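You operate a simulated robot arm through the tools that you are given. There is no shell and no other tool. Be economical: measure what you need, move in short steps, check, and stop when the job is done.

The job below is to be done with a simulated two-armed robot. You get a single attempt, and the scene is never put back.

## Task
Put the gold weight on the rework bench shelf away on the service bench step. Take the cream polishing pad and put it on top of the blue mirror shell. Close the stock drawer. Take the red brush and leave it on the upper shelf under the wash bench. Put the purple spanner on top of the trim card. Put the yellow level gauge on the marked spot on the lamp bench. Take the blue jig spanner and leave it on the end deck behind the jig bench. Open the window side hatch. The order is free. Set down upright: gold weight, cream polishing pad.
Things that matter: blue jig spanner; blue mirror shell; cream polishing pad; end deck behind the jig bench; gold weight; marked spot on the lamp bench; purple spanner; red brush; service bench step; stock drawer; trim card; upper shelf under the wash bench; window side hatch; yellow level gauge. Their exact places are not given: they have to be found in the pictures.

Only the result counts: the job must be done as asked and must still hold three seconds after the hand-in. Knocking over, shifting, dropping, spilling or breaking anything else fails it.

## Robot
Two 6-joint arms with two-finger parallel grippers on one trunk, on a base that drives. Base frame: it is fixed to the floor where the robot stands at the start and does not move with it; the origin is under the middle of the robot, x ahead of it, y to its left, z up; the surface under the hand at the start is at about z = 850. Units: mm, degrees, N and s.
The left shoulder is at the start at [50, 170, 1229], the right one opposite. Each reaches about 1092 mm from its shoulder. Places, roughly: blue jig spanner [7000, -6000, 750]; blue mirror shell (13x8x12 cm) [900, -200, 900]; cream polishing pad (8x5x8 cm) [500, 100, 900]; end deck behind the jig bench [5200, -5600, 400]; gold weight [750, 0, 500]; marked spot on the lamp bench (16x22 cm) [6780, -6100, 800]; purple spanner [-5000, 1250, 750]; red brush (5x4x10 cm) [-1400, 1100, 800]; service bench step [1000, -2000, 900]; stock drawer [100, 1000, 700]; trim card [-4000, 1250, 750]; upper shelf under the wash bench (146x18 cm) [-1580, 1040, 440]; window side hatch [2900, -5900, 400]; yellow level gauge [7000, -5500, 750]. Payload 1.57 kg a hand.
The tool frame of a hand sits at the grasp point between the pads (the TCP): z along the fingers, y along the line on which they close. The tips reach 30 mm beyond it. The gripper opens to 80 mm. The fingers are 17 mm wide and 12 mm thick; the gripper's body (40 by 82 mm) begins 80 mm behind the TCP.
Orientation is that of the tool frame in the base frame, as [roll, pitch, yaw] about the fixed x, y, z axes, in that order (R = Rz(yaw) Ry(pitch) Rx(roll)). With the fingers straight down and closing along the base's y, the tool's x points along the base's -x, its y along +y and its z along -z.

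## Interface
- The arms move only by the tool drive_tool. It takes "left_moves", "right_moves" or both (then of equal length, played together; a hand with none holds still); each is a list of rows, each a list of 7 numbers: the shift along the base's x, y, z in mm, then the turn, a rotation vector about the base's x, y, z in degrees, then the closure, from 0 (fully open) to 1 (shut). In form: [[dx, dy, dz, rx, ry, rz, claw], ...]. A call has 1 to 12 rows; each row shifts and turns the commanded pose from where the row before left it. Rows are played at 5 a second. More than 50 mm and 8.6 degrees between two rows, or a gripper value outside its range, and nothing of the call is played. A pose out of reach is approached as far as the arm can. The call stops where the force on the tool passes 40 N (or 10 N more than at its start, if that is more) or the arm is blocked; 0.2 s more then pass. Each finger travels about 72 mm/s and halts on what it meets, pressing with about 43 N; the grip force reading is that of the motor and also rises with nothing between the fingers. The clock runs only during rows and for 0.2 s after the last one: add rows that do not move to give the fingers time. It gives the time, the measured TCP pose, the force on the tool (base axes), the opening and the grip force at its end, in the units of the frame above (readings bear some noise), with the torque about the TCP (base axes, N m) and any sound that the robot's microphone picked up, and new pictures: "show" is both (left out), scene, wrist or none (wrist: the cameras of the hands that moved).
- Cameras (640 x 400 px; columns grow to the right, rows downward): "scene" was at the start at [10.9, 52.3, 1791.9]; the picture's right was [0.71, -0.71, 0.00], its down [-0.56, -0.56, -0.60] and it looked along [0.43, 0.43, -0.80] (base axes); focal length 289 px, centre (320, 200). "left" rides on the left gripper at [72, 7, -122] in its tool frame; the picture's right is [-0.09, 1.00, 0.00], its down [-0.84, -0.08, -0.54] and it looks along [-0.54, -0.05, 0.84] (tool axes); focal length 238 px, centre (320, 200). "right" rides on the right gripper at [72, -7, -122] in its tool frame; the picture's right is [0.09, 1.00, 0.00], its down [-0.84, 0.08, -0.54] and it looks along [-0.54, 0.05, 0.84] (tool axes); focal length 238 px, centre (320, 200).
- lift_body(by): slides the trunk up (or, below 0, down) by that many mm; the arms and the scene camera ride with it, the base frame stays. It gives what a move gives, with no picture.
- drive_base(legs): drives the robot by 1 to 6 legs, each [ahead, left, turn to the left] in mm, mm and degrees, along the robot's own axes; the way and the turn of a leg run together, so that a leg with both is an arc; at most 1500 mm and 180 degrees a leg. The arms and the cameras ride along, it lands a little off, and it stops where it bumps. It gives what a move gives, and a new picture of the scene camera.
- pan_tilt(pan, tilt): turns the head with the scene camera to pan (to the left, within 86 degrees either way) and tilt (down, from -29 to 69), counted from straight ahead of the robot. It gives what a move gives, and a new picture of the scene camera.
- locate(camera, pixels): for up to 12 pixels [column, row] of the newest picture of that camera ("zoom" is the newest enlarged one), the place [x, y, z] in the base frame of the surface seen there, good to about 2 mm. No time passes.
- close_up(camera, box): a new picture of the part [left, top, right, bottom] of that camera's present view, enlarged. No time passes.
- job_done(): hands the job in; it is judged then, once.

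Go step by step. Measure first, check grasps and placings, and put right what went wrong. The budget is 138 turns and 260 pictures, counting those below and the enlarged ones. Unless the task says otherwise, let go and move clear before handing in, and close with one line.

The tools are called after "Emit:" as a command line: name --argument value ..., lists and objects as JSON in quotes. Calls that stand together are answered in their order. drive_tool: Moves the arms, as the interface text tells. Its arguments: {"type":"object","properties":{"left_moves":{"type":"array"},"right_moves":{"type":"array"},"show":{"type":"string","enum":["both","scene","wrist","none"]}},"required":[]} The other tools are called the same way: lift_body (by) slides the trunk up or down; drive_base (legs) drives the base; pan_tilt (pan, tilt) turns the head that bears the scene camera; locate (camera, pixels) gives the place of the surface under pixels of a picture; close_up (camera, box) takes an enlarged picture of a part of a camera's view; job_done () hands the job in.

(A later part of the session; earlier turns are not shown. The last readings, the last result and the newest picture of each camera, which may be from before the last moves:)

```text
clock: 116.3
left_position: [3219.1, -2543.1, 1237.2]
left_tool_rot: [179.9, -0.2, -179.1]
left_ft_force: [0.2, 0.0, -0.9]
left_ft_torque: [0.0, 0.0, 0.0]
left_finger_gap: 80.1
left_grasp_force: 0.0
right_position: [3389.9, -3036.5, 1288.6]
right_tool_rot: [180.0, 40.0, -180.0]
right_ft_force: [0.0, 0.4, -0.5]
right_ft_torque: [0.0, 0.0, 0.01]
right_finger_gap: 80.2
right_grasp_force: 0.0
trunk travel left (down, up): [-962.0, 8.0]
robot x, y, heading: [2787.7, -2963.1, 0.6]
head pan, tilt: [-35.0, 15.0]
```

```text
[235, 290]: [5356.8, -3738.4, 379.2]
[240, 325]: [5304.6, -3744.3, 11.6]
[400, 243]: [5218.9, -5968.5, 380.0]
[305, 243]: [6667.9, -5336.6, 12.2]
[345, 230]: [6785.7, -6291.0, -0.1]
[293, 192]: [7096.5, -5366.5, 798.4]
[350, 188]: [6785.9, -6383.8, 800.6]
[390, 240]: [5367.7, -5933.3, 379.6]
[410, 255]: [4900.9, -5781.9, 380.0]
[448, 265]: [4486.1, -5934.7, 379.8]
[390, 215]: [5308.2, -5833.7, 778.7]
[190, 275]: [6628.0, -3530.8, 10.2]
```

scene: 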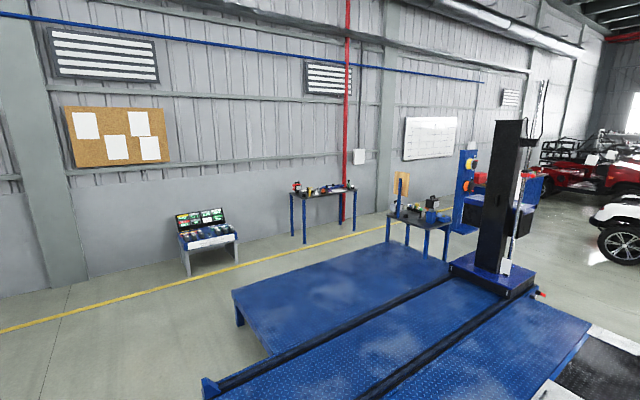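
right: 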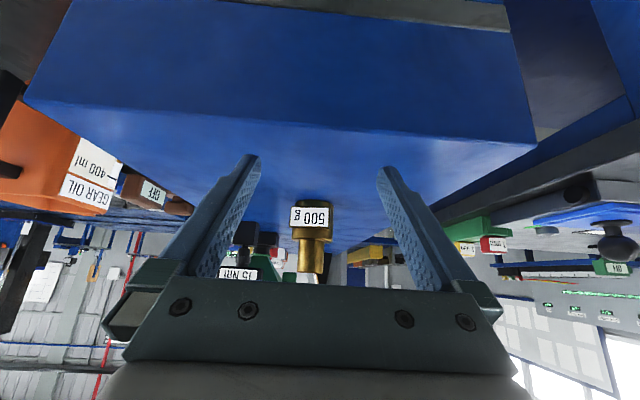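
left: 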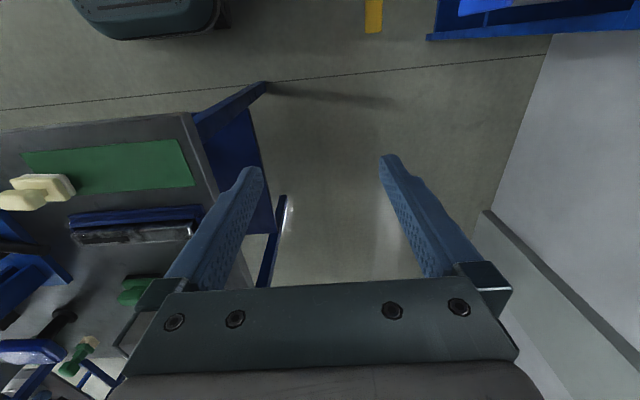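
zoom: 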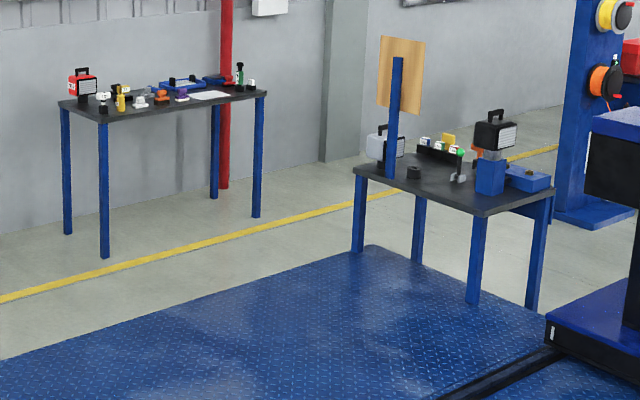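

The deck's east end is x≈5360 and the lamp bench begins at x≈6670, so there's a corridor at x≈6000. I drive there facing the lamp bench.

Emit:
drive_base --legs '[[1500, 0, -0.6], [1500, 0, 0], [210, 0, 0], [0, -1500, 0], [0, -1200, 0]]'

Emit:
pan_tilt --pan -5 --tilt 40

```text
clock: 144.6
left_position: [6424.1, -5195.3, 1238.1]
left_tool_rot: [179.8, -0.1, -178.9]
left_ft_force: [1.5, 0.0, 0.3]
left_ft_torque: [-0.02, 0.0, 0.01]
left_finger_gap: 80.0
left_grasp_force: 0.0
right_position: [6595.3, -5688.2, 1288.7]
right_tool_rot: [-180.0, 39.9, -179.9]
right_ft_force: [-0.1, -0.1, -0.3]
right_ft_torque: [0.0, 0.0, 0.01]
right_finger_gap: 80.0
right_grasp_force: 0.0
trunk travel left (down, up): [-962.0, 8.0]
robot x, y, heading: [5991.5, -5615.9, 1.0]
head pan, tilt: [-35.0, 15.0]
```

scene: 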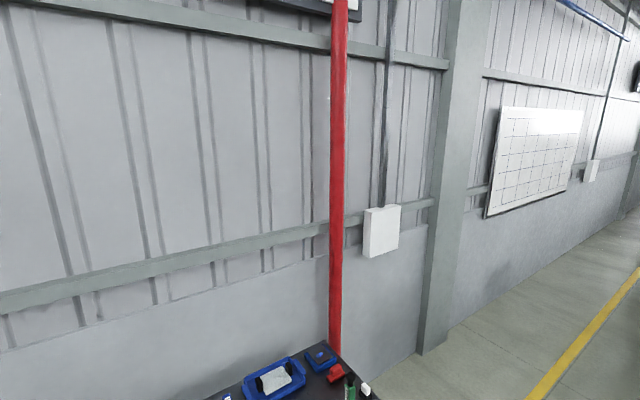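

```text
clock: 145.5
left_position: [6424.0, -5194.8, 1238.1]
left_tool_rot: [179.8, -0.1, -178.9]
left_ft_force: [-0.2, 0.4, 0.1]
left_ft_torque: [0.0, -0.01, 0.0]
left_finger_gap: 79.9
left_grasp_force: 0.1
right_position: [6595.8, -5688.0, 1287.8]
right_tool_rot: [-179.9, 39.8, -179.9]
right_ft_force: [0.7, 0.5, -0.6]
right_ft_torque: [0.02, -0.01, 0.0]
right_finger_gap: 79.8
right_grasp_force: 0.1
trunk travel left (down, up): [-962.0, 8.0]
robot x, y, heading: [5993.7, -5617.8, 0.9]
head pan, tilt: [-5.0, 40.0]
```

scene: 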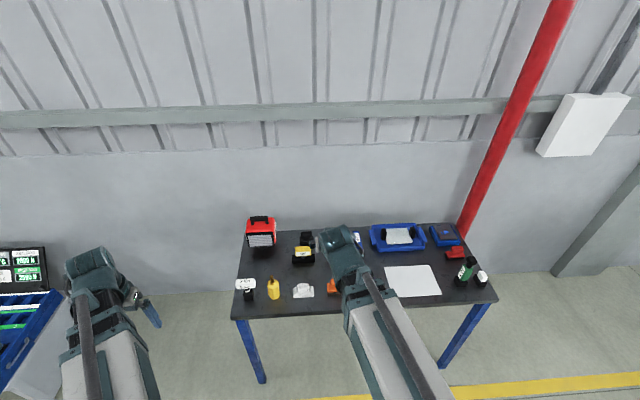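

The lamp bench is in view: white sheet at (412,280) is probably the marked spot. I enlarge both halves.

Emit:
close_up --camera "scene" --box '[230, 205, 360, 310]'

Emit:
close_up --camera "scene" --box '[350, 205, 500, 310]'

```text
3.81 times, centred on (295, 258) of scene
```

zoom: 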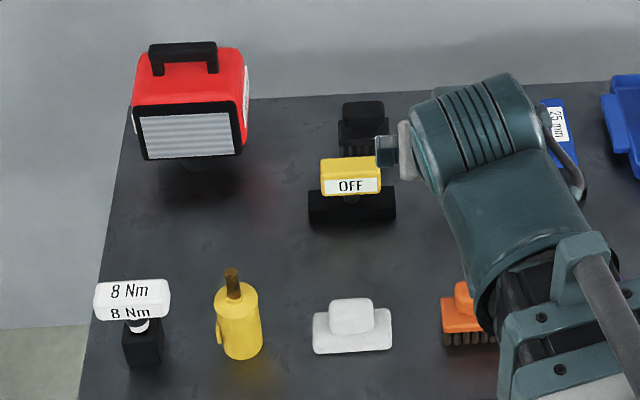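

```text
3.81 times, centred on (425, 258) of scene
```

zoom: 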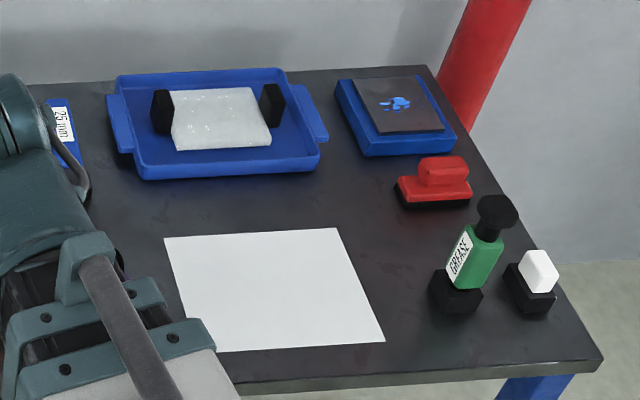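

The right hand hides the middle. I swing it to the right and look again.

Emit:
drive_tool --right_moves '[[-10, -48, 0, 0, 0, 0, 0], [-10, -48, 0, 0, 0, 0, 0], [-10, -48, 0, 0, 0, 0, 0], [-10, -48, 0, 0, 0, 0, 0], [-10, -48, 0, 0, 0, 0, 0], [-10, -48, 0, 0, 0, 0, 0], [-10, -48, 0, 0, 0, 0, 0]]' --show "none"

Emit:
close_up --camera "scene" --box '[280, 205, 410, 310]'

```text
clock: 147.1
left_position: [6422.3, -5195.8, 1238.7]
left_tool_rot: [179.7, -0.1, -179.0]
left_ft_force: [0.1, -0.6, -0.3]
left_ft_torque: [0.03, 0.0, 0.0]
left_finger_gap: 80.0
left_grasp_force: 0.1
right_position: [6549.0, -6027.8, 1288.0]
right_tool_rot: [179.8, 39.7, -180.0]
right_ft_force: [0.2, -0.2, -0.8]
right_ft_torque: [-0.01, 0.02, 0.03]
right_finger_gap: 79.8
right_grasp_force: 0.1
right hand out of reach, approached as far as the arm can: row 1, 2, 3
trunk travel left (down, up): [-962.0, 8.0]
robot x, y, heading: [5993.3, -5616.3, 1.0]
head pan, tilt: [-5.0, 40.0]
```

```text
3.81 times, centred on (345, 258) of scene
```

zoom: 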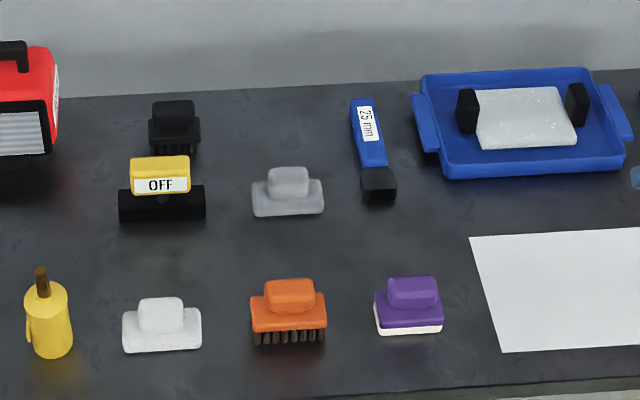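

Blue jig spanner ("25 mm") at zoom (365,150); the yellow piece "OFF" on a black bar at zoom (160,190) looks like the level gauge; the other yellow thing is a bottle. I locate them.

Emit:
locate --camera "zoom" --pixels '[[160, 167], [160, 187], [125, 205], [200, 203], [160, 212], [355, 103], [377, 120], [366, 160], [378, 185], [475, 240], [505, 350], [48, 310]]'

Emit:
close_up --camera "scene" --box '[285, 225, 345, 270]'

Emit:
locate --camera "scene" --pixels '[[385, 268], [432, 266], [441, 294], [394, 296], [412, 280], [240, 320], [490, 300], [455, 225]]'

```text
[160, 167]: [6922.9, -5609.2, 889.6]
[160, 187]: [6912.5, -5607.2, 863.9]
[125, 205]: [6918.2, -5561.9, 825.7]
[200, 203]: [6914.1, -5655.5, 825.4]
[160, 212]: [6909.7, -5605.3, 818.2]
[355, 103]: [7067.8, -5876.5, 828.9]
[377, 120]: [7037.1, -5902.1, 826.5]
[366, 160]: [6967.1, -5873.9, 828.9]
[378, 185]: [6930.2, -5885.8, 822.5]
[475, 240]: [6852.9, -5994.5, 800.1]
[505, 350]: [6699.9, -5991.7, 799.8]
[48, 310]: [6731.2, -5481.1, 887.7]
```

```text
8.89 times, centred on (315, 248) of scene
```

zoom: 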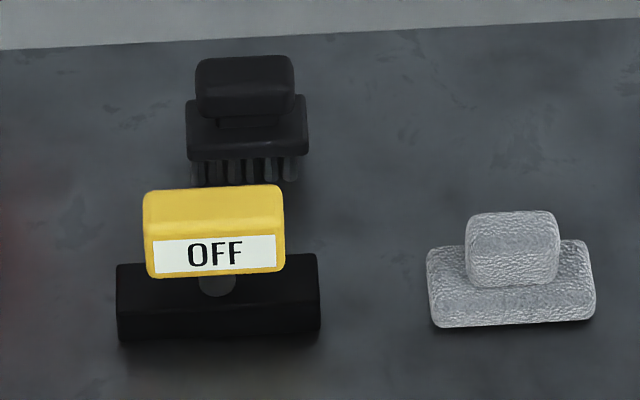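

```text
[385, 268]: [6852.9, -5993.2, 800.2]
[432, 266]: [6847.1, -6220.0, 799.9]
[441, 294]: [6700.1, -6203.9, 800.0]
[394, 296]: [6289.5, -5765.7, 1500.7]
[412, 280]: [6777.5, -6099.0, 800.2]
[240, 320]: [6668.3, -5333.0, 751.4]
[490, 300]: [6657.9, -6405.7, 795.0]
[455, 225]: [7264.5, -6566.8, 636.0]
```

The white sheet centred (6777,−6100) is the marked spot; the spanner lies along x at (6967–7068, −5875), top z 829; the gauge stands at (6920,−5608). I advance 195 and bring the right hand straight down above the spanner.

Emit:
drive_base --legs '[[195, -60, -1]]'

Emit:
drive_tool --right_moves '[[28, 25, 0, 0, 8, 0, 0], [28, 25, 0, 0, 8, 0, 0], [28, 25, 0, 0, 8, 0, 0], [28, 25, 0, 0, 8, 0, 0], [28, 25, 0, 0, 8, 0, 0], [28, 25, -5, 0, 0, 0, 0], [28, 25, -5, 0, 0, 0, 0], [28, 25, -5, 0, 0, 0, 0], [28, 10, -5, 0, 0, 0, 0]]' --show "both"

```text
clock: 148.8
left_position: [6626.8, -5261.8, 1236.5]
left_tool_rot: [179.9, -0.2, -179.8]
left_ft_force: [0.9, 0.2, -0.5]
left_ft_torque: [0.01, 0.06, -0.03]
left_finger_gap: 80.0
left_grasp_force: 0.1
right_position: [6737.3, -6095.8, 1288.0]
right_tool_rot: [180.0, 39.8, 179.1]
right_ft_force: [-0.4, 0.0, 0.0]
right_ft_torque: [-0.02, 0.06, 0.02]
right_finger_gap: 79.8
right_grasp_force: 0.1
trunk travel left (down, up): [-962.0, 8.0]
robot x, y, heading: [6187.8, -5675.3, -0.2]
head pan, tilt: [-5.0, 40.0]
```

scene: 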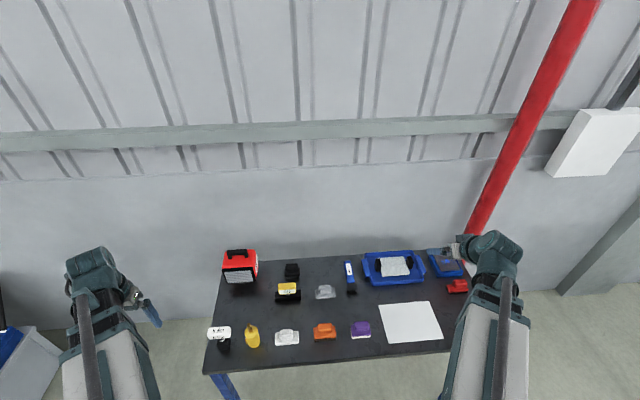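

```text
clock: 150.8
left_position: [6625.7, -5262.1, 1237.6]
left_tool_rot: [179.8, -0.2, -179.9]
left_ft_force: [0.8, 0.3, -1.1]
left_ft_torque: [0.02, 0.03, 0.0]
left_finger_gap: 80.1
left_grasp_force: 0.1
right_position: [6990.2, -5884.7, 1236.9]
right_tool_rot: [-179.4, -0.2, 179.5]
right_ft_force: [-0.5, 0.7, 0.3]
right_ft_torque: [-0.01, 0.03, 0.05]
right_finger_gap: 80.3
right_grasp_force: 0.0
right hand out of reach, approached as far as the arm can: row 1, 2, 3, 4, 6, 7, 8, 9
trunk travel left (down, up): [-962.0, 8.0]
robot x, y, heading: [6190.8, -5676.8, -0.0]
head pan, tilt: [-5.0, 40.0]
```

scene: 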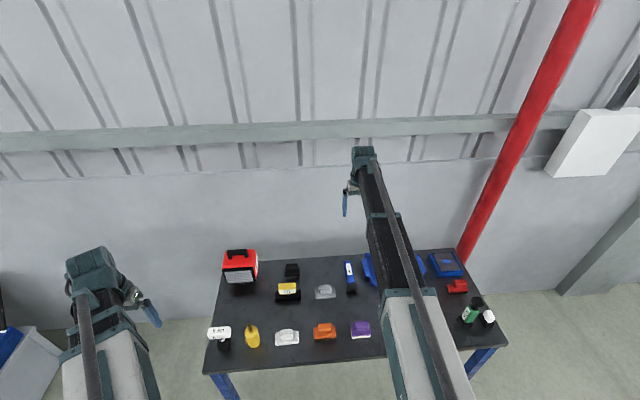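
right: 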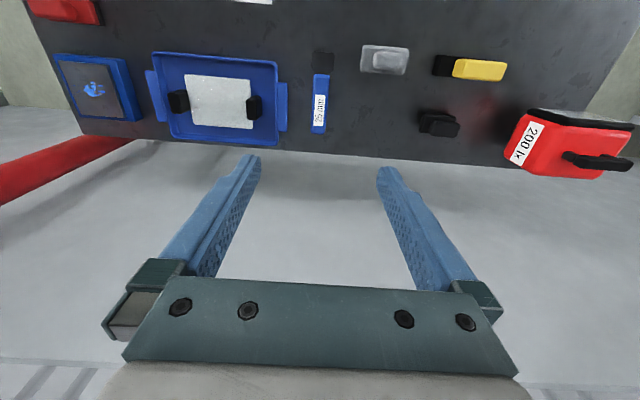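

Emit:
close_up --camera "right" --box '[270, 30, 370, 150]'

Emit:
close_up --camera "right" --box '[410, 40, 530, 140]'

Emit:
locate --camera "right" --pixels '[[322, 80], [320, 128], [311, 105], [329, 105], [322, 60], [287, 105], [455, 68], [505, 70], [480, 62], [480, 80], [436, 65], [443, 73]]'

```text
3.33 times, centred on (320, 90) of right
```

zoom: 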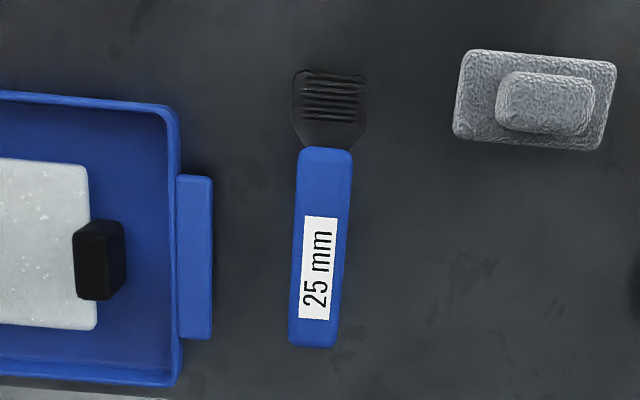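

```text
4.00 times, centred on (470, 90) of right
```

zoom: 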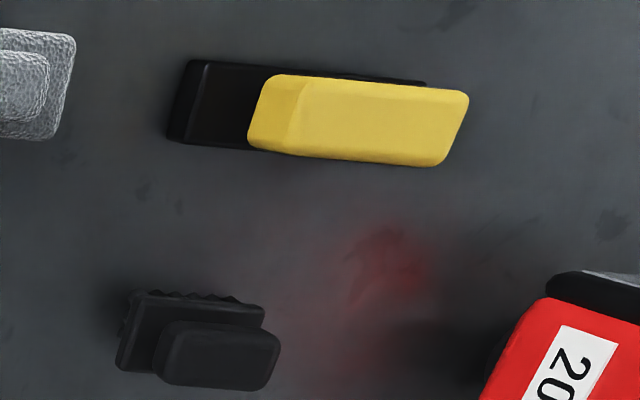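

```text
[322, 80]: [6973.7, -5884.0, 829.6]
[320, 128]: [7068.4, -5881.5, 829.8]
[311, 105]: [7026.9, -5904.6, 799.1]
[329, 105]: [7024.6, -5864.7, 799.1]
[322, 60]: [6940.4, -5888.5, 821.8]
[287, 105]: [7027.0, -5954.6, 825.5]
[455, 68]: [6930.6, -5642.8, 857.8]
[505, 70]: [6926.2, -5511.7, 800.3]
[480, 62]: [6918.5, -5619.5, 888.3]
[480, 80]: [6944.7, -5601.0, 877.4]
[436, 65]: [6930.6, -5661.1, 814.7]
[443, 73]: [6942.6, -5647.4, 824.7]
```

The spanner handle is centred at (7010,−5883), 28 wide, top z 830. I narrow the fingers (a tray handle is near), align and lower most of the way.

Emit:
drive_tool --right_moves '[[17, 1.5, 0, -0.6, 0, 0.5, 0.4], [0, 0, 0, 0, 0, 0, 0.4], [0, 0, 0, 0, 0, 0, 0.4]]' --show "none"

Emit:
lift_body --by -345

Emit:
close_up --camera "right" --box '[160, 40, 480, 260]'

```text
clock: 151.6
left_position: [6625.0, -5261.1, 1236.7]
left_tool_rot: [179.9, -0.1, -179.8]
left_ft_force: [0.3, 0.2, -0.1]
left_ft_torque: [0.0, -0.01, 0.02]
left_finger_gap: 80.2
left_grasp_force: 0.1
right_position: [7005.7, -5883.4, 1237.7]
right_tool_rot: [-178.7, -0.2, 179.9]
right_ft_force: [-0.5, 0.1, -0.6]
right_ft_torque: [-0.02, 0.06, 0.01]
right_finger_gap: 47.9
right_grasp_force: 0.1
trunk travel left (down, up): [-962.0, 8.0]
robot x, y, heading: [6184.6, -5676.4, -0.0]
head pan, tilt: [-5.0, 40.0]
```

```text
clock: 154.9
left_position: [6625.7, -5261.7, 891.3]
left_tool_rot: [179.9, -0.1, -179.7]
left_ft_force: [-0.1, 0.2, 0.2]
left_ft_torque: [0.0, -0.02, -0.02]
left_finger_gap: 80.0
left_grasp_force: 0.0
right_position: [7005.5, -5883.6, 891.7]
right_tool_rot: [-178.8, -0.2, 179.9]
right_ft_force: [-0.2, 0.0, -0.2]
right_ft_torque: [0.0, 0.03, 0.0]
right_finger_gap: 47.9
right_grasp_force: 0.1
trunk travel left (down, up): [-617.0, 353.0]
robot x, y, heading: [6185.5, -5677.7, 0.0]
head pan, tilt: [-5.0, 40.0]
```

```text
1.82 times, centred on (320, 150) of right
```

zoom: 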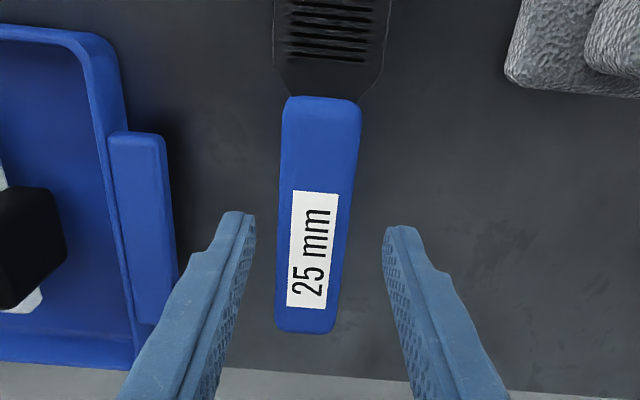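

Well centred. I lower 56 more and close.

Emit:
lift_body --by -56

Emit:
drive_tool --right_moves '[[0, 0, 0, 0, 0, 0, 0.7], [0, 0, 0, 0, 0, 0, 1], [0, 0, 0, 0, 0, 0, 1], [0, 0, 0, 0, 0, 0, 1]]' --show "wrist"

```text
clock: 155.9
left_position: [6624.9, -5261.6, 836.8]
left_tool_rot: [179.9, -0.1, -179.9]
left_ft_force: [-0.1, -0.2, -0.4]
left_ft_torque: [-0.02, 0.03, 0.02]
left_finger_gap: 80.2
left_grasp_force: 0.1
right_position: [7007.2, -5884.2, 836.3]
right_tool_rot: [-178.7, -0.1, 179.9]
right_ft_force: [0.0, -0.4, 0.0]
right_ft_torque: [-0.02, 0.02, 0.01]
right_finger_gap: 48.1
right_grasp_force: 0.0
trunk travel left (down, up): [-561.0, 409.0]
robot x, y, heading: [6186.3, -5671.1, 0.1]
head pan, tilt: [-5.0, 40.0]
```

```text
clock: 156.9
left_position: [6624.4, -5262.5, 836.4]
left_tool_rot: [179.8, 0.0, -179.8]
left_ft_force: [-0.2, 0.0, 0.4]
left_ft_torque: [-0.01, -0.03, -0.02]
left_finger_gap: 80.0
left_grasp_force: 0.0
right_position: [7006.1, -5885.1, 836.1]
right_tool_rot: [-178.8, -0.1, 179.8]
right_ft_force: [2.0, -5.3, 4.8]
right_ft_torque: [-0.09, 0.02, 0.02]
right_finger_gap: 33.6
right_grasp_force: 40.9
trunk travel left (down, up): [-561.0, 409.0]
robot x, y, heading: [6188.0, -5675.4, 0.1]
head pan, tilt: [-5.0, 40.0]
```

right: 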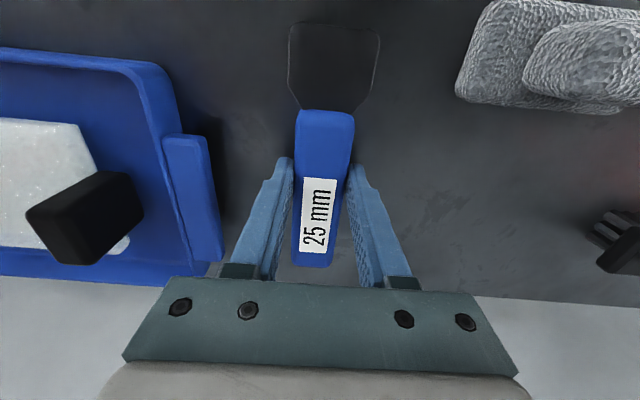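

Gripped at gap 34. I lift 250 and check the hold.

Emit:
lift_body --by 250

Emit:
close_up --camera "right" --box '[160, 0, 480, 300]'

```text
clock: 159.5
left_position: [6626.0, -5261.3, 1087.0]
left_tool_rot: [179.8, 0.0, -179.8]
left_ft_force: [0.5, 1.2, -0.1]
left_ft_torque: [0.02, 0.0, 0.05]
left_finger_gap: 79.8
left_grasp_force: 0.0
right_position: [7006.6, -5883.4, 1086.5]
right_tool_rot: [-178.8, -0.1, 179.8]
right_ft_force: [-0.2, -0.7, -2.1]
right_ft_torque: [0.02, 0.01, -0.02]
right_finger_gap: 33.2
right_grasp_force: 41.3
trunk travel left (down, up): [-811.0, 159.0]
robot x, y, heading: [6188.4, -5677.6, -0.2]
head pan, tilt: [-5.0, 40.0]
```

```text
1.33 times, centred on (320, 150) of right
```

zoom: 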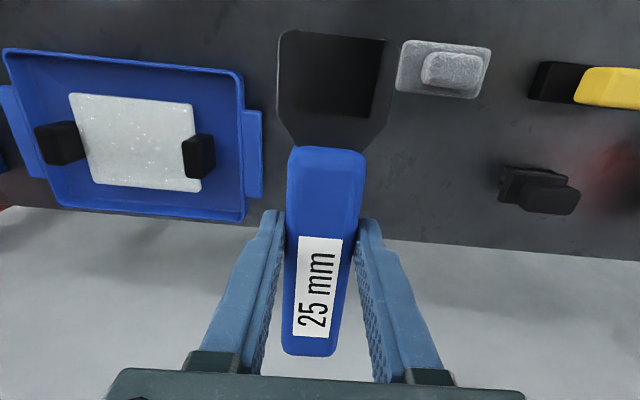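

The spanner is held well. I retract the right hand and bring the left hand, turned −94° so it closes along x, above the gauge.

Emit:
drive_tool --left_moves '[[26.7, -31.5, 0, 0, 0, -8.5, 0], [26.7, -31.5, 0, 0, 0, -8.5, 0], [26.7, -31.5, 0, 0, 0, -8.5, 0], [26.7, -31.5, 0, 0, 0, -8.5, 0], [26.7, -31.5, 0, 0, 0, -8.5, 0], [26.7, -31.5, 0, 0, 0, -8.5, 0], [26.7, -31.5, 0, 0, 0, -8.5, 0], [26.7, -31.5, 0, 0, 0, -8.5, 0], [26.7, -31.5, 0, 0, 0, -8.5, 0], [26.7, -31.5, 0, 0, 0, -8.5, 0], [26.7, -31.5, 0, 0, 0, -8.5, 0]]' --right_moves '[[-28, -5, 10, 0, 0, 0, 1], [-28, -5, 10, 0, 0, 0, 1], [-28, -5, 10, 0, 0, 0, 1], [-28, -5, 0, 0, 0, 0, 1], [-28, -5, 0, 0, 0, 0, 1], [-28, -5, 0, 0, 0, 0, 1], [-28, -5, 0, 0, 0, 0, 1], [-28, -5, 0, 0, 0, 0, 1], [-28, -5, 0, 0, 0, 0, 1], [-28, -5, 0, 0, 0, 0, 1], [-28, -5, 0, 0, 0, 0, 1]]' --show "both"

```text
clock: 161.9
left_position: [6921.9, -5609.0, 1086.6]
left_tool_rot: [179.9, -0.1, 86.6]
left_ft_force: [0.2, 0.0, -0.5]
left_ft_torque: [0.04, -0.05, -0.04]
left_finger_gap: 80.2
left_grasp_force: 0.2
right_position: [6695.0, -5939.9, 1086.0]
right_tool_rot: [-178.9, -0.2, 179.9]
right_ft_force: [0.6, 0.5, -2.1]
right_ft_torque: [-0.02, 0.02, 0.0]
right_finger_gap: 33.4
right_grasp_force: 41.5
right hand out of reach, approached as far as the arm can: row 1, 2, 3
trunk travel left (down, up): [-811.0, 159.0]
robot x, y, heading: [6187.0, -5675.9, 0.4]
head pan, tilt: [-5.0, 40.0]
```

scene: 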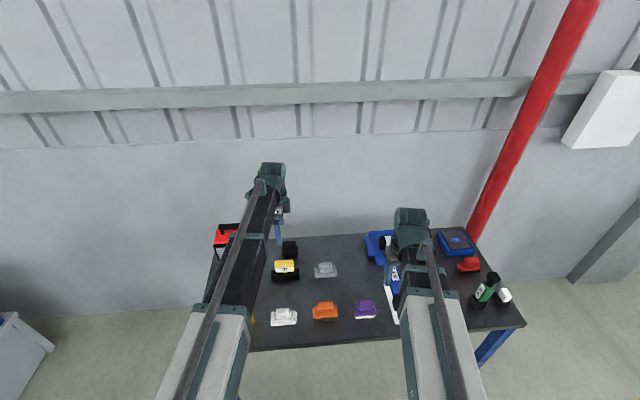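
right: 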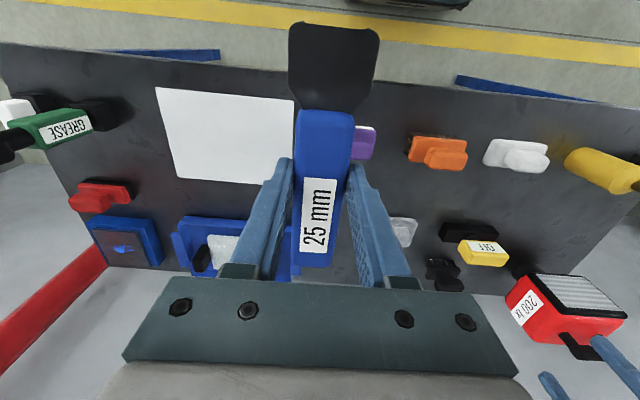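
left: 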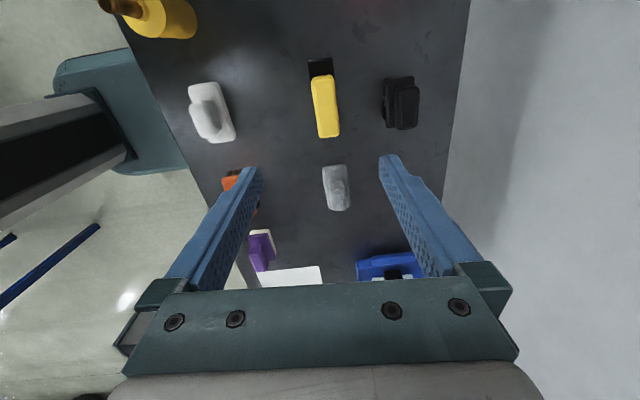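

Emit:
close_up --camera "left" --box '[280, 40, 380, 150]'

Emit:
locate --camera "left" --pixels '[[325, 85], [328, 130], [316, 105], [335, 105], [321, 78], [313, 62], [330, 62], [323, 110]]'

```text
3.64 times, centred on (330, 95) of left
```

zoom: 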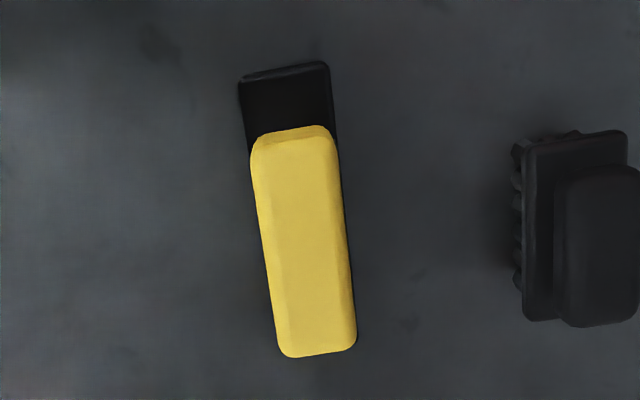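

```text
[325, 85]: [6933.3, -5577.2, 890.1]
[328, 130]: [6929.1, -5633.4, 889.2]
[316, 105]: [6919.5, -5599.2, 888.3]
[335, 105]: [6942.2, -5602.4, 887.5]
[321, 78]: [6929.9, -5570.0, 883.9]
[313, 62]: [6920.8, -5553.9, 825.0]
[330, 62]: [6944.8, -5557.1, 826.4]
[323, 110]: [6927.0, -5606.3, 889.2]
```

Head: centre (6931,−5605), 26 thick, z 850–890. The red lamp is close to the wrist camera side, so I measure it too before lowering.

Emit:
locate --camera "right" --pixels '[[515, 300], [530, 280], [570, 290], [620, 315], [550, 320], [590, 345]]'

Emit:
drive_tool --left_moves '[[9, 4, 0, 0, 0, -1, 0.25], [0, 0, 0, 0, 0, 0, 0.25]]' --show "none"

```text
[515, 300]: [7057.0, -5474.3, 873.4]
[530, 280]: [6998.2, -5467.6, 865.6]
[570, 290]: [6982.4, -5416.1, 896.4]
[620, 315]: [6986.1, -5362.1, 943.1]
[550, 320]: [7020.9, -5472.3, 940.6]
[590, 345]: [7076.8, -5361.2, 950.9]
```

```text
clock: 162.5
left_position: [6928.9, -5604.8, 1086.6]
left_tool_rot: [179.9, -0.1, 85.6]
left_ft_force: [-0.5, 0.7, 0.4]
left_ft_torque: [-0.04, 0.0, 0.0]
left_finger_gap: 60.0
left_grasp_force: 0.0
right_position: [6696.5, -5940.0, 1086.7]
right_tool_rot: [-178.9, -0.2, 179.8]
right_ft_force: [-0.4, -0.9, -1.6]
right_ft_torque: [-0.02, 0.0, 0.03]
right_finger_gap: 33.4
right_grasp_force: 41.4
trunk travel left (down, up): [-811.0, 159.0]
robot x, y, heading: [6185.0, -5676.0, -0.0]
head pan, tilt: [-5.0, 40.0]
```

Lamp stays clear (≥50 mm). I raise the right hand by 100 so the held spanner stays clear of the bench, then lower the trunk 211.

Emit:
drive_tool --right_moves '[[0, 0, 40, 0, 0, 0, 1], [0, 0, 40, 0, 0, 0, 1], [0, 0, 40, 0, 0, 0, 1]]' --left_moves '[[2, 0, 0, 0, 0, 0, 0.25], [0, 0, 0, 0, 0, 0, 0.25], [0, 0, 0, 0, 0, 0, 0.25]]' --show "none"

Emit:
lift_body --by -160

Emit:
close_up --camera "left" --box '[160, 20, 480, 280]'

```text
clock: 163.3
left_position: [6930.2, -5603.3, 1086.2]
left_tool_rot: [179.8, 0.0, 85.8]
left_ft_force: [-0.3, -0.3, 0.9]
left_ft_torque: [0.0, 0.02, 0.0]
left_finger_gap: 60.2
left_grasp_force: 0.0
right_position: [6696.3, -5939.6, 1085.8]
right_tool_rot: [-178.8, -0.3, 180.0]
right_ft_force: [-0.4, 0.9, -1.3]
right_ft_torque: [-0.03, -0.01, 0.01]
right_finger_gap: 33.3
right_grasp_force: 41.0
right hand out of reach, approached as far as the arm can: row 1, 2, 3
trunk travel left (down, up): [-811.0, 159.0]
robot x, y, heading: [6186.9, -5676.1, -0.0]
head pan, tilt: [-5.0, 40.0]
```

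```text
clock: 165.1
left_position: [6930.0, -5604.5, 925.4]
left_tool_rot: [179.9, -0.1, 85.7]
left_ft_force: [-0.4, -0.4, -0.9]
left_ft_torque: [-0.03, 0.02, -0.02]
left_finger_gap: 59.9
left_grasp_force: 0.1
right_position: [6696.2, -5938.4, 927.0]
right_tool_rot: [-178.9, -0.2, 179.9]
right_ft_force: [0.0, 0.3, -1.9]
right_ft_torque: [0.01, 0.01, -0.01]
right_finger_gap: 33.1
right_grasp_force: 41.5
trunk travel left (down, up): [-651.0, 319.0]
robot x, y, heading: [6182.8, -5677.2, -0.0]
head pan, tilt: [-5.0, 40.0]
```

```text
1.54 times, centred on (320, 150) of left
```

zoom: 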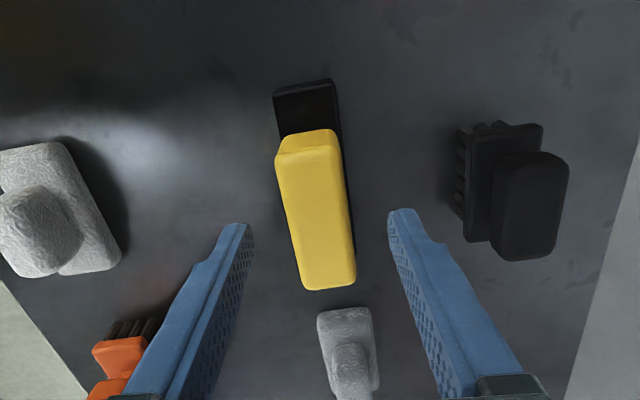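

Hand height is tied to the trunk, so the right hand comes down too. I check what lies under the held spanner.

Emit:
close_up --camera "right" --box '[160, 0, 560, 260]'

Emit:
locate --camera "right" --pixels '[[372, 140], [365, 150], [300, 120], [340, 40], [335, 20], [330, 115]]'

```text
1.54 times, centred on (360, 130) of right
```

zoom: 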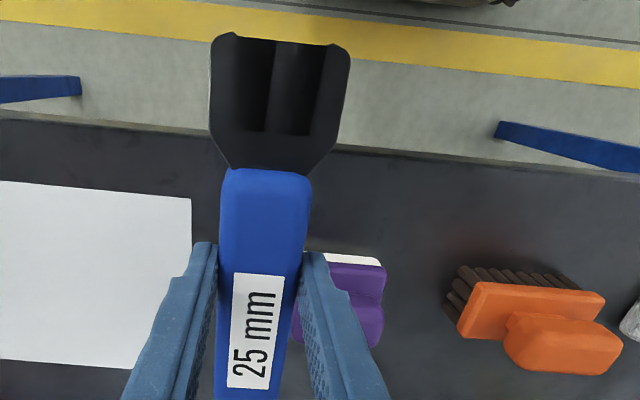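

```text
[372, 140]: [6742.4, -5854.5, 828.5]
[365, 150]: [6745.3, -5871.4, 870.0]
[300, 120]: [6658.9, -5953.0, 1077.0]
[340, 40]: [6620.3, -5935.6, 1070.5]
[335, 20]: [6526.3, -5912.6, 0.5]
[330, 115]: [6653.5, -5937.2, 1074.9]
```

The purple brush (top z 870) is close to the right fingers; I shift the right hand −70 in y before lowering the rest.

Emit:
drive_tool --right_moves '[[-15, -35, 0, 0, 0, 0, 1], [-15, -35, 0, 0, 0, 0, 1]]' --show "none"

Emit:
lift_body --by -50

Emit:
drive_tool --left_moves '[[0, 0, 0, 0, 0, 0, 0.5], [0, 0, 0, 0, 0, 0, 0.8], [0, 0, 0, 0, 0, 0, 1], [0, 0, 0, 0, 0, 0, 1]]' --show "wrist"

```text
clock: 165.7
left_position: [6931.2, -5603.0, 925.4]
left_tool_rot: [179.9, -0.1, 85.7]
left_ft_force: [-0.2, 0.5, 0.0]
left_ft_torque: [0.01, 0.05, 0.01]
left_finger_gap: 60.2
left_grasp_force: 0.0
right_position: [6665.3, -6008.4, 926.4]
right_tool_rot: [-178.9, -0.3, 179.9]
right_ft_force: [0.0, -0.1, -2.0]
right_ft_torque: [-0.02, 0.03, 0.0]
right_finger_gap: 33.4
right_grasp_force: 41.5
trunk travel left (down, up): [-651.0, 319.0]
robot x, y, heading: [6187.6, -5674.0, 0.2]
head pan, tilt: [-5.0, 40.0]
```

```text
clock: 166.6
left_position: [6930.1, -5603.0, 875.9]
left_tool_rot: [179.9, -0.1, 85.7]
left_ft_force: [0.9, -0.3, 1.1]
left_ft_torque: [0.02, -0.05, 0.03]
left_finger_gap: 60.1
left_grasp_force: 0.1
right_position: [6665.6, -6008.0, 876.6]
right_tool_rot: [-178.9, -0.1, 180.0]
right_ft_force: [-0.1, 0.6, -1.7]
right_ft_torque: [-0.02, 0.02, 0.04]
right_finger_gap: 33.5
right_grasp_force: 41.2
trunk travel left (down, up): [-601.0, 369.0]
robot x, y, heading: [6187.8, -5673.9, -0.3]
head pan, tilt: [-5.0, 40.0]
```

```text
clock: 167.6
left_position: [6931.0, -5603.0, 876.6]
left_tool_rot: [179.9, -0.1, 85.7]
left_ft_force: [-0.3, -0.9, 2.2]
left_ft_torque: [-0.02, 0.11, -0.05]
left_finger_gap: 29.6
left_grasp_force: 39.2
right_position: [6664.2, -6007.2, 876.6]
right_tool_rot: [-179.0, -0.2, 179.9]
right_ft_force: [0.3, 0.4, -1.7]
right_ft_torque: [0.01, 0.01, -0.01]
right_finger_gap: 33.2
right_grasp_force: 40.9
trunk travel left (down, up): [-601.0, 369.0]
robot x, y, heading: [6188.4, -5675.4, 0.0]
head pan, tilt: [-5.0, 40.0]
```

left: 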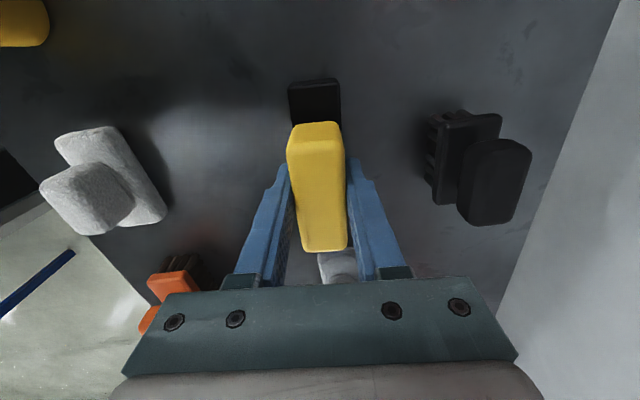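

The gauge is gripped. I lift 200, then drive back 154 and right 495 so it sits over the sheet.

Emit:
lift_body --by 200

Emit:
drive_base --legs '[[-150, 0, 0], [0, -493, 0]]'

Emit:
close_up --camera "left" --box '[0, 0, 640, 400]'

```text
clock: 169.8
left_position: [6930.2, -5603.9, 1076.0]
left_tool_rot: [179.9, -0.1, 85.7]
left_ft_force: [-0.5, 0.5, -4.7]
left_ft_torque: [-0.02, -0.02, 0.01]
left_finger_gap: 29.6
left_grasp_force: 39.6
right_position: [6665.2, -6006.8, 1076.4]
right_tool_rot: [-178.9, -0.2, 180.0]
right_ft_force: [-0.2, 0.0, -2.7]
right_ft_torque: [-0.02, 0.01, 0.0]
right_finger_gap: 33.3
right_grasp_force: 40.9
trunk travel left (down, up): [-801.0, 169.0]
robot x, y, heading: [6187.1, -5676.5, 0.2]
head pan, tilt: [-5.0, 40.0]
```

```text
clock: 173.7
left_position: [6782.1, -6092.1, 1075.7]
left_tool_rot: [180.0, -0.1, 85.9]
left_ft_force: [0.7, -0.1, -4.3]
left_ft_torque: [0.06, -0.01, -0.02]
left_finger_gap: 29.9
left_grasp_force: 39.0
right_position: [6518.2, -6497.0, 1075.4]
right_tool_rot: [-178.9, -0.2, -179.9]
right_ft_force: [0.3, -0.2, -1.8]
right_ft_torque: [-0.01, -0.01, -0.01]
right_finger_gap: 33.4
right_grasp_force: 41.2
trunk travel left (down, up): [-801.0, 169.0]
robot x, y, heading: [6040.3, -6166.6, 0.4]
head pan, tilt: [-5.0, 40.0]
```

scene: 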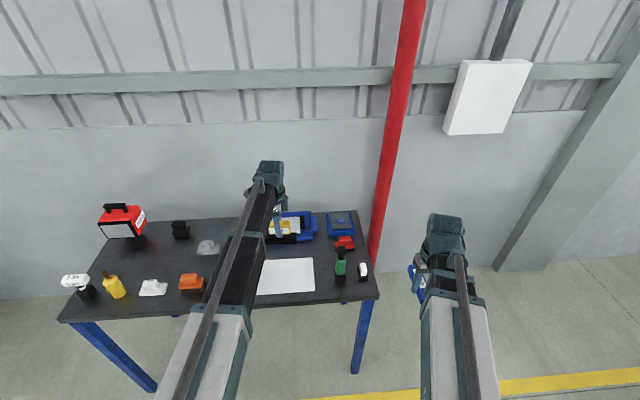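

```text
1.00 times, centred on (320, 200) of left (not enlarged: the box is as wide or as high as the picture)
```

zoom: 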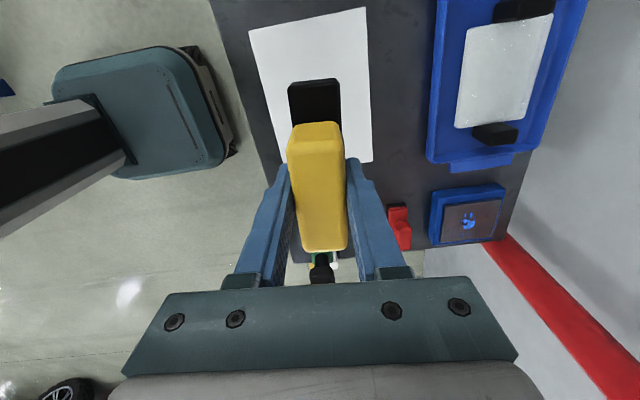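

TCP (6782,−6092) over the sheet. I shift −5 in x and lower to just above contact.

Emit:
drive_tool --left_moves '[[-5, -2, 0, 0, 0, 0, 1]]' --show "none"

Emit:
lift_body --by -196

Emit:
lift_body --by -3

```text
clock: 174.1
left_position: [6777.6, -6093.5, 1076.4]
left_tool_rot: [179.9, 0.0, 86.0]
left_ft_force: [0.1, 0.3, -3.7]
left_ft_torque: [0.03, -0.02, 0.01]
left_finger_gap: 29.8
left_grasp_force: 39.6
right_position: [6517.7, -6496.6, 1076.5]
right_tool_rot: [-178.9, -0.2, -179.8]
right_ft_force: [-0.3, 0.0, -2.1]
right_ft_torque: [0.01, 0.01, -0.01]
right_finger_gap: 33.2
right_grasp_force: 41.4
trunk travel left (down, up): [-801.0, 169.0]
robot x, y, heading: [6039.4, -6168.0, 0.1]
head pan, tilt: [-5.0, 40.0]
```

```text
clock: 176.2
left_position: [6777.7, -6093.7, 880.3]
left_tool_rot: [179.8, 0.0, 85.9]
left_ft_force: [-0.7, -0.2, -5.0]
left_ft_torque: [0.01, 0.01, 0.0]
left_finger_gap: 29.8
left_grasp_force: 39.0
right_position: [6518.0, -6497.0, 879.4]
right_tool_rot: [-178.8, -0.2, -179.9]
right_ft_force: [-0.6, 0.6, -2.8]
right_ft_torque: [0.02, 0.02, 0.01]
right_finger_gap: 33.3
right_grasp_force: 41.2
trunk travel left (down, up): [-605.0, 365.0]
robot x, y, heading: [6036.2, -6164.9, 0.4]
head pan, tilt: [-5.0, 40.0]
```

```text
clock: 176.7
left_position: [6777.4, -6094.0, 878.6]
left_tool_rot: [179.9, -0.2, 85.8]
left_ft_force: [-0.6, -0.5, -4.2]
left_ft_torque: [0.01, -0.03, -0.01]
left_finger_gap: 29.6
left_grasp_force: 39.2
right_position: [6517.8, -6495.2, 877.0]
right_tool_rot: [-178.9, -0.1, -179.8]
right_ft_force: [-0.4, 0.0, -1.9]
right_ft_torque: [-0.02, 0.0, -0.04]
right_finger_gap: 33.3
right_grasp_force: 40.9
trunk travel left (down, up): [-602.0, 368.0]
robot x, y, heading: [6040.6, -6168.4, 0.4]
head pan, tilt: [-5.0, 40.0]
```

Emit:
lift_body --by -2

```text
clock: 177.2
left_position: [6776.9, -6094.7, 876.4]
left_tool_rot: [179.7, -0.1, 86.0]
left_ft_force: [5.2, 1.6, 19.5]
left_ft_torque: [-0.2, -0.01, 0.0]
left_finger_gap: 29.7
left_grasp_force: 39.4
right_position: [6516.6, -6496.9, 877.8]
right_tool_rot: [-178.9, 0.0, -179.9]
right_ft_force: [0.3, 0.5, -2.9]
right_ft_torque: [-0.01, 0.01, 0.02]
right_finger_gap: 33.3
right_grasp_force: 41.2
trunk travel left (down, up): [-600.0, 370.0]
robot x, y, heading: [6035.3, -6169.3, 0.3]
head pan, tilt: [-5.0, 40.0]
```

Contact firm (+19 N). I open the left hand and raise.

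Emit:
drive_tool --left_moves '[[0, 0, 0, 0, 0, 0, 0.6], [0, 0, 0, 0, 0, 0, 0.3], [0, 0, 0, 0, 0, 0, 0.2], [0, 0, 0, 0, 0, 0, 0.2]]' --show "none"

Emit:
lift_body --by 210

Emit:
close_up --camera "left" --box '[160, 0, 480, 200]'

```text
clock: 178.2
left_position: [6777.5, -6094.1, 875.7]
left_tool_rot: [179.9, -0.1, 85.8]
left_ft_force: [-0.6, 0.6, 0.0]
left_ft_torque: [-0.02, 0.01, 0.0]
left_finger_gap: 64.1
left_grasp_force: 0.0
right_position: [6517.3, -6495.9, 874.7]
right_tool_rot: [-179.0, -0.1, -179.9]
right_ft_force: [-0.7, 0.0, -2.1]
right_ft_torque: [0.02, 0.06, 0.01]
right_finger_gap: 33.4
right_grasp_force: 41.7
trunk travel left (down, up): [-600.0, 370.0]
robot x, y, heading: [6039.3, -6165.4, 0.3]
head pan, tilt: [-5.0, 40.0]
```

```text
clock: 180.5
left_position: [6776.9, -6093.9, 1084.4]
left_tool_rot: [179.9, -0.1, 85.9]
left_ft_force: [-1.1, -0.4, 0.3]
left_ft_torque: [-0.01, 0.03, -0.01]
left_finger_gap: 64.2
left_grasp_force: 0.1
right_position: [6516.4, -6496.6, 1085.2]
right_tool_rot: [-178.9, -0.2, -179.9]
right_ft_force: [0.4, -0.4, -2.8]
right_ft_torque: [-0.05, -0.03, 0.0]
right_finger_gap: 33.3
right_grasp_force: 40.9
trunk travel left (down, up): [-810.0, 160.0]
robot x, y, heading: [6038.5, -6169.7, 0.5]
head pan, tilt: [-5.0, 40.0]
```

```text
2.00 times, centred on (320, 100) of left
```

zoom: 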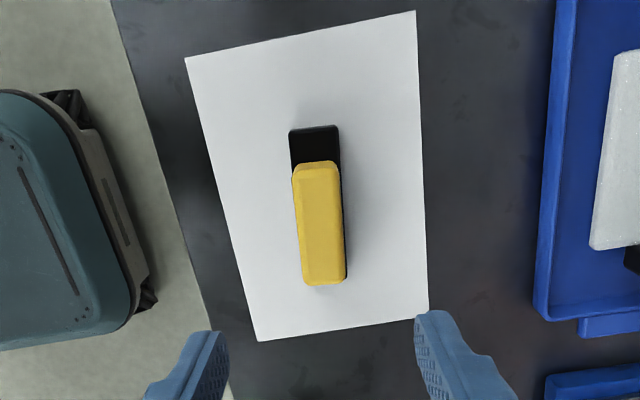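

The gauge stands on the sheet. Next the spanner goes to the end deck: I tuck the left arm, drive to y≈−5450, and turn around.

Emit:
drive_tool --left_moves '[[-27, 39, 0, 0, 0, 8.5, 0], [-27, 39, 0, 0, 0, 8.5, 0], [-27, 39, 0, 0, 0, 8.5, 0], [-27, 39, 0, 0, 0, 8.5, 0], [-27, 39, 0, 0, 0, 8.5, 0], [-27, 39, 0, 0, 0, 8.5, 0], [-27, 39, 0, 0, 0, 8.5, 0], [-27, 39, 0, 0, 0, 8.5, 0], [-27, 39, 0, 0, 0, 8.5, 0], [-27, 39, 0, 0, 0, 8.5, 0], [-27, 39, 0, 0, 0, 8.5, 0]]' --show "none"

Emit:
drive_base --legs '[[0, 720, 0], [0, 0, 90], [0, 0, 89.5]]'

Emit:
pan_tilt --pan 0 --tilt 35

```text
clock: 182.9
left_position: [6478.2, -5664.3, 1085.3]
left_tool_rot: [179.9, -0.1, 179.6]
left_ft_force: [-0.4, -0.8, 0.0]
left_ft_torque: [0.03, -0.01, 0.01]
left_finger_gap: 80.0
left_grasp_force: 0.1
left hand out of reach, approached as far as the arm can: row 9
right_position: [6518.0, -6496.1, 1085.2]
right_tool_rot: [-178.8, -0.2, -179.9]
right_ft_force: [-0.1, 0.1, -2.0]
right_ft_torque: [-0.01, 0.01, -0.01]
right_finger_gap: 33.4
right_grasp_force: 41.7
trunk travel left (down, up): [-810.0, 160.0]
robot x, y, heading: [6041.0, -6168.8, 0.5]
head pan, tilt: [-5.0, 40.0]
```

```text
clock: 194.7
left_position: [5621.6, -5961.2, 1084.8]
left_tool_rot: [179.9, -0.1, 3.0]
left_ft_force: [0.2, 1.0, -1.5]
left_ft_torque: [0.01, 0.01, -0.01]
left_finger_gap: 80.3
left_grasp_force: 0.1
right_position: [5534.3, -5133.5, 1085.5]
right_tool_rot: [-178.9, -0.2, 3.6]
right_ft_force: [-0.2, -0.6, -2.0]
right_ft_torque: [0.0, -0.02, -0.01]
right_finger_gap: 33.4
right_grasp_force: 41.6
trunk travel left (down, up): [-810.0, 160.0]
robot x, y, heading: [6033.3, -5427.7, -176.3]
head pan, tilt: [-5.0, 40.0]
```

scene: 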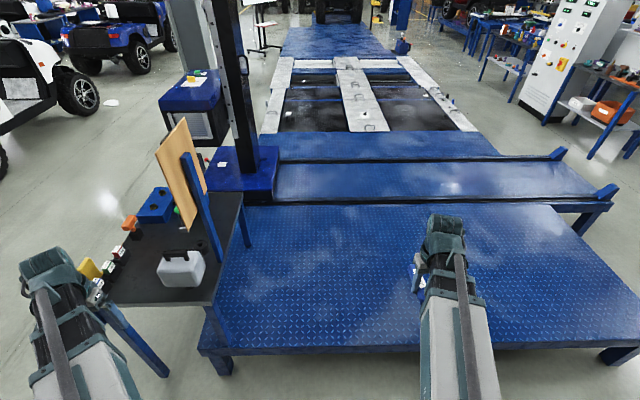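

```text
clock: 195.3
left_position: [5623.5, -5961.6, 1085.5]
left_tool_rot: [179.9, -0.1, 2.9]
left_ft_force: [-0.2, -0.3, -0.3]
left_ft_torque: [0.01, 0.0, -0.06]
left_finger_gap: 79.9
left_grasp_force: 0.1
right_position: [5534.2, -5134.1, 1085.6]
right_tool_rot: [-179.0, -0.2, 3.6]
right_ft_force: [0.0, 0.0, -1.6]
right_ft_torque: [0.03, -0.04, 0.0]
right_finger_gap: 33.2
right_grasp_force: 41.0
trunk travel left (down, up): [-810.0, 160.0]
robot x, y, heading: [6034.0, -5433.1, -176.4]
head pan, tilt: [0.0, 35.0]
```

scene: 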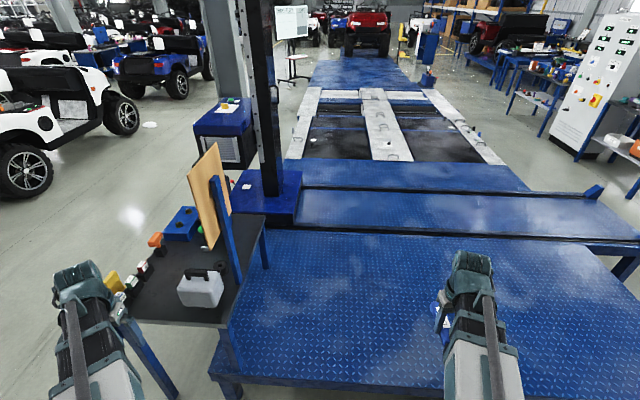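

The end deck is the large blue plate right ahead (pixels 230–600 × 235–370), clear of items. I measure it.

Emit:
locate --camera "scene" --pixels '[[330, 300], [330, 245], [300, 350], [400, 360], [265, 235], [240, 325], [330, 215], [385, 290], [240, 265], [580, 250], [215, 325], [175, 380]]'

```text
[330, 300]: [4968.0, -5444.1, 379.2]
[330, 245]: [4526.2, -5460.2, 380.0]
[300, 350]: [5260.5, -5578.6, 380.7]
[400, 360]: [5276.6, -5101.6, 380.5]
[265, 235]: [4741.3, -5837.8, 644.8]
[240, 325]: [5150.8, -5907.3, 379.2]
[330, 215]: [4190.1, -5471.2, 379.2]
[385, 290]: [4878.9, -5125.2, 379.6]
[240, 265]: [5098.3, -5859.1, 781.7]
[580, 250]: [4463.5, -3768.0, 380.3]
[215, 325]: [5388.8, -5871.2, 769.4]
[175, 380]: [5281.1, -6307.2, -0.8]
```

Deck plate z≈380, x up to ≈5360. I swing the right hand to (5190,−5480) and then lower.

Emit:
drive_tool --right_moves '[[-34.4, -34.6, 0, 0, 0, 0, 1], [-34.4, -34.6, 0, 0, 0, 0, 1], [-34.4, -34.6, 0, 0, 0, 0, 1], [-34.4, -34.6, 0, 0, 0, 0, 1], [-34.4, -34.6, 0, 0, 0, 0, 1], [-34.4, -34.6, 0, 0, 0, 0, 1], [-34.4, -34.6, 0, 0, 0, 0, 1], [-34.4, -34.6, 0, 0, 0, 0, 1], [-34.4, -34.6, 0, 0, 0, 0, 1], [-34.4, -34.6, 0, 0, 0, 0, 1]]' --show "none"

Emit:
lift_body --by -400

Emit:
lift_body --by -262

```text
clock: 197.5
left_position: [5620.7, -5961.6, 1085.5]
left_tool_rot: [179.9, -0.2, 3.0]
left_ft_force: [-1.1, 0.5, 0.2]
left_ft_torque: [0.01, 0.0, 0.03]
left_finger_gap: 80.0
left_grasp_force: 0.0
right_position: [5189.3, -5481.0, 1084.3]
right_tool_rot: [-178.8, -0.2, 3.7]
right_ft_force: [1.5, 0.5, -1.7]
right_ft_torque: [0.01, -0.03, 0.0]
right_finger_gap: 33.1
right_grasp_force: 41.4
trunk travel left (down, up): [-810.0, 160.0]
robot x, y, heading: [6033.1, -5431.1, -176.3]
head pan, tilt: [0.0, 35.0]
```

```text
clock: 201.3
left_position: [5621.8, -5960.9, 685.2]
left_tool_rot: [179.9, -0.2, 3.0]
left_ft_force: [0.0, 0.0, -0.4]
left_ft_torque: [0.0, 0.0, -0.01]
left_finger_gap: 79.9
left_grasp_force: 0.0
right_position: [5190.2, -5479.9, 684.9]
right_tool_rot: [-178.8, -0.2, 3.7]
right_ft_force: [0.6, -0.3, -1.5]
right_ft_torque: [0.01, -0.06, -0.01]
right_finger_gap: 33.3
right_grasp_force: 41.5
trunk travel left (down, up): [-410.0, 560.0]
robot x, y, heading: [6032.7, -5432.5, -176.2]
head pan, tilt: [0.0, 35.0]
```

```text
clock: 204.0
left_position: [5622.8, -5961.5, 423.1]
left_tool_rot: [179.9, 0.0, 2.9]
left_ft_force: [0.1, -0.4, 0.0]
left_ft_torque: [0.01, -0.03, 0.0]
left_finger_gap: 80.1
left_grasp_force: 0.0
right_position: [5189.7, -5479.9, 423.8]
right_tool_rot: [-178.8, -0.2, 3.7]
right_ft_force: [-0.4, -0.3, -2.4]
right_ft_torque: [0.03, 0.01, 0.02]
right_finger_gap: 33.3
right_grasp_force: 41.6
trunk travel left (down, up): [-148.0, 822.0]
robot x, y, heading: [6031.4, -5436.1, -176.0]
head pan, tilt: [0.0, 35.0]
```

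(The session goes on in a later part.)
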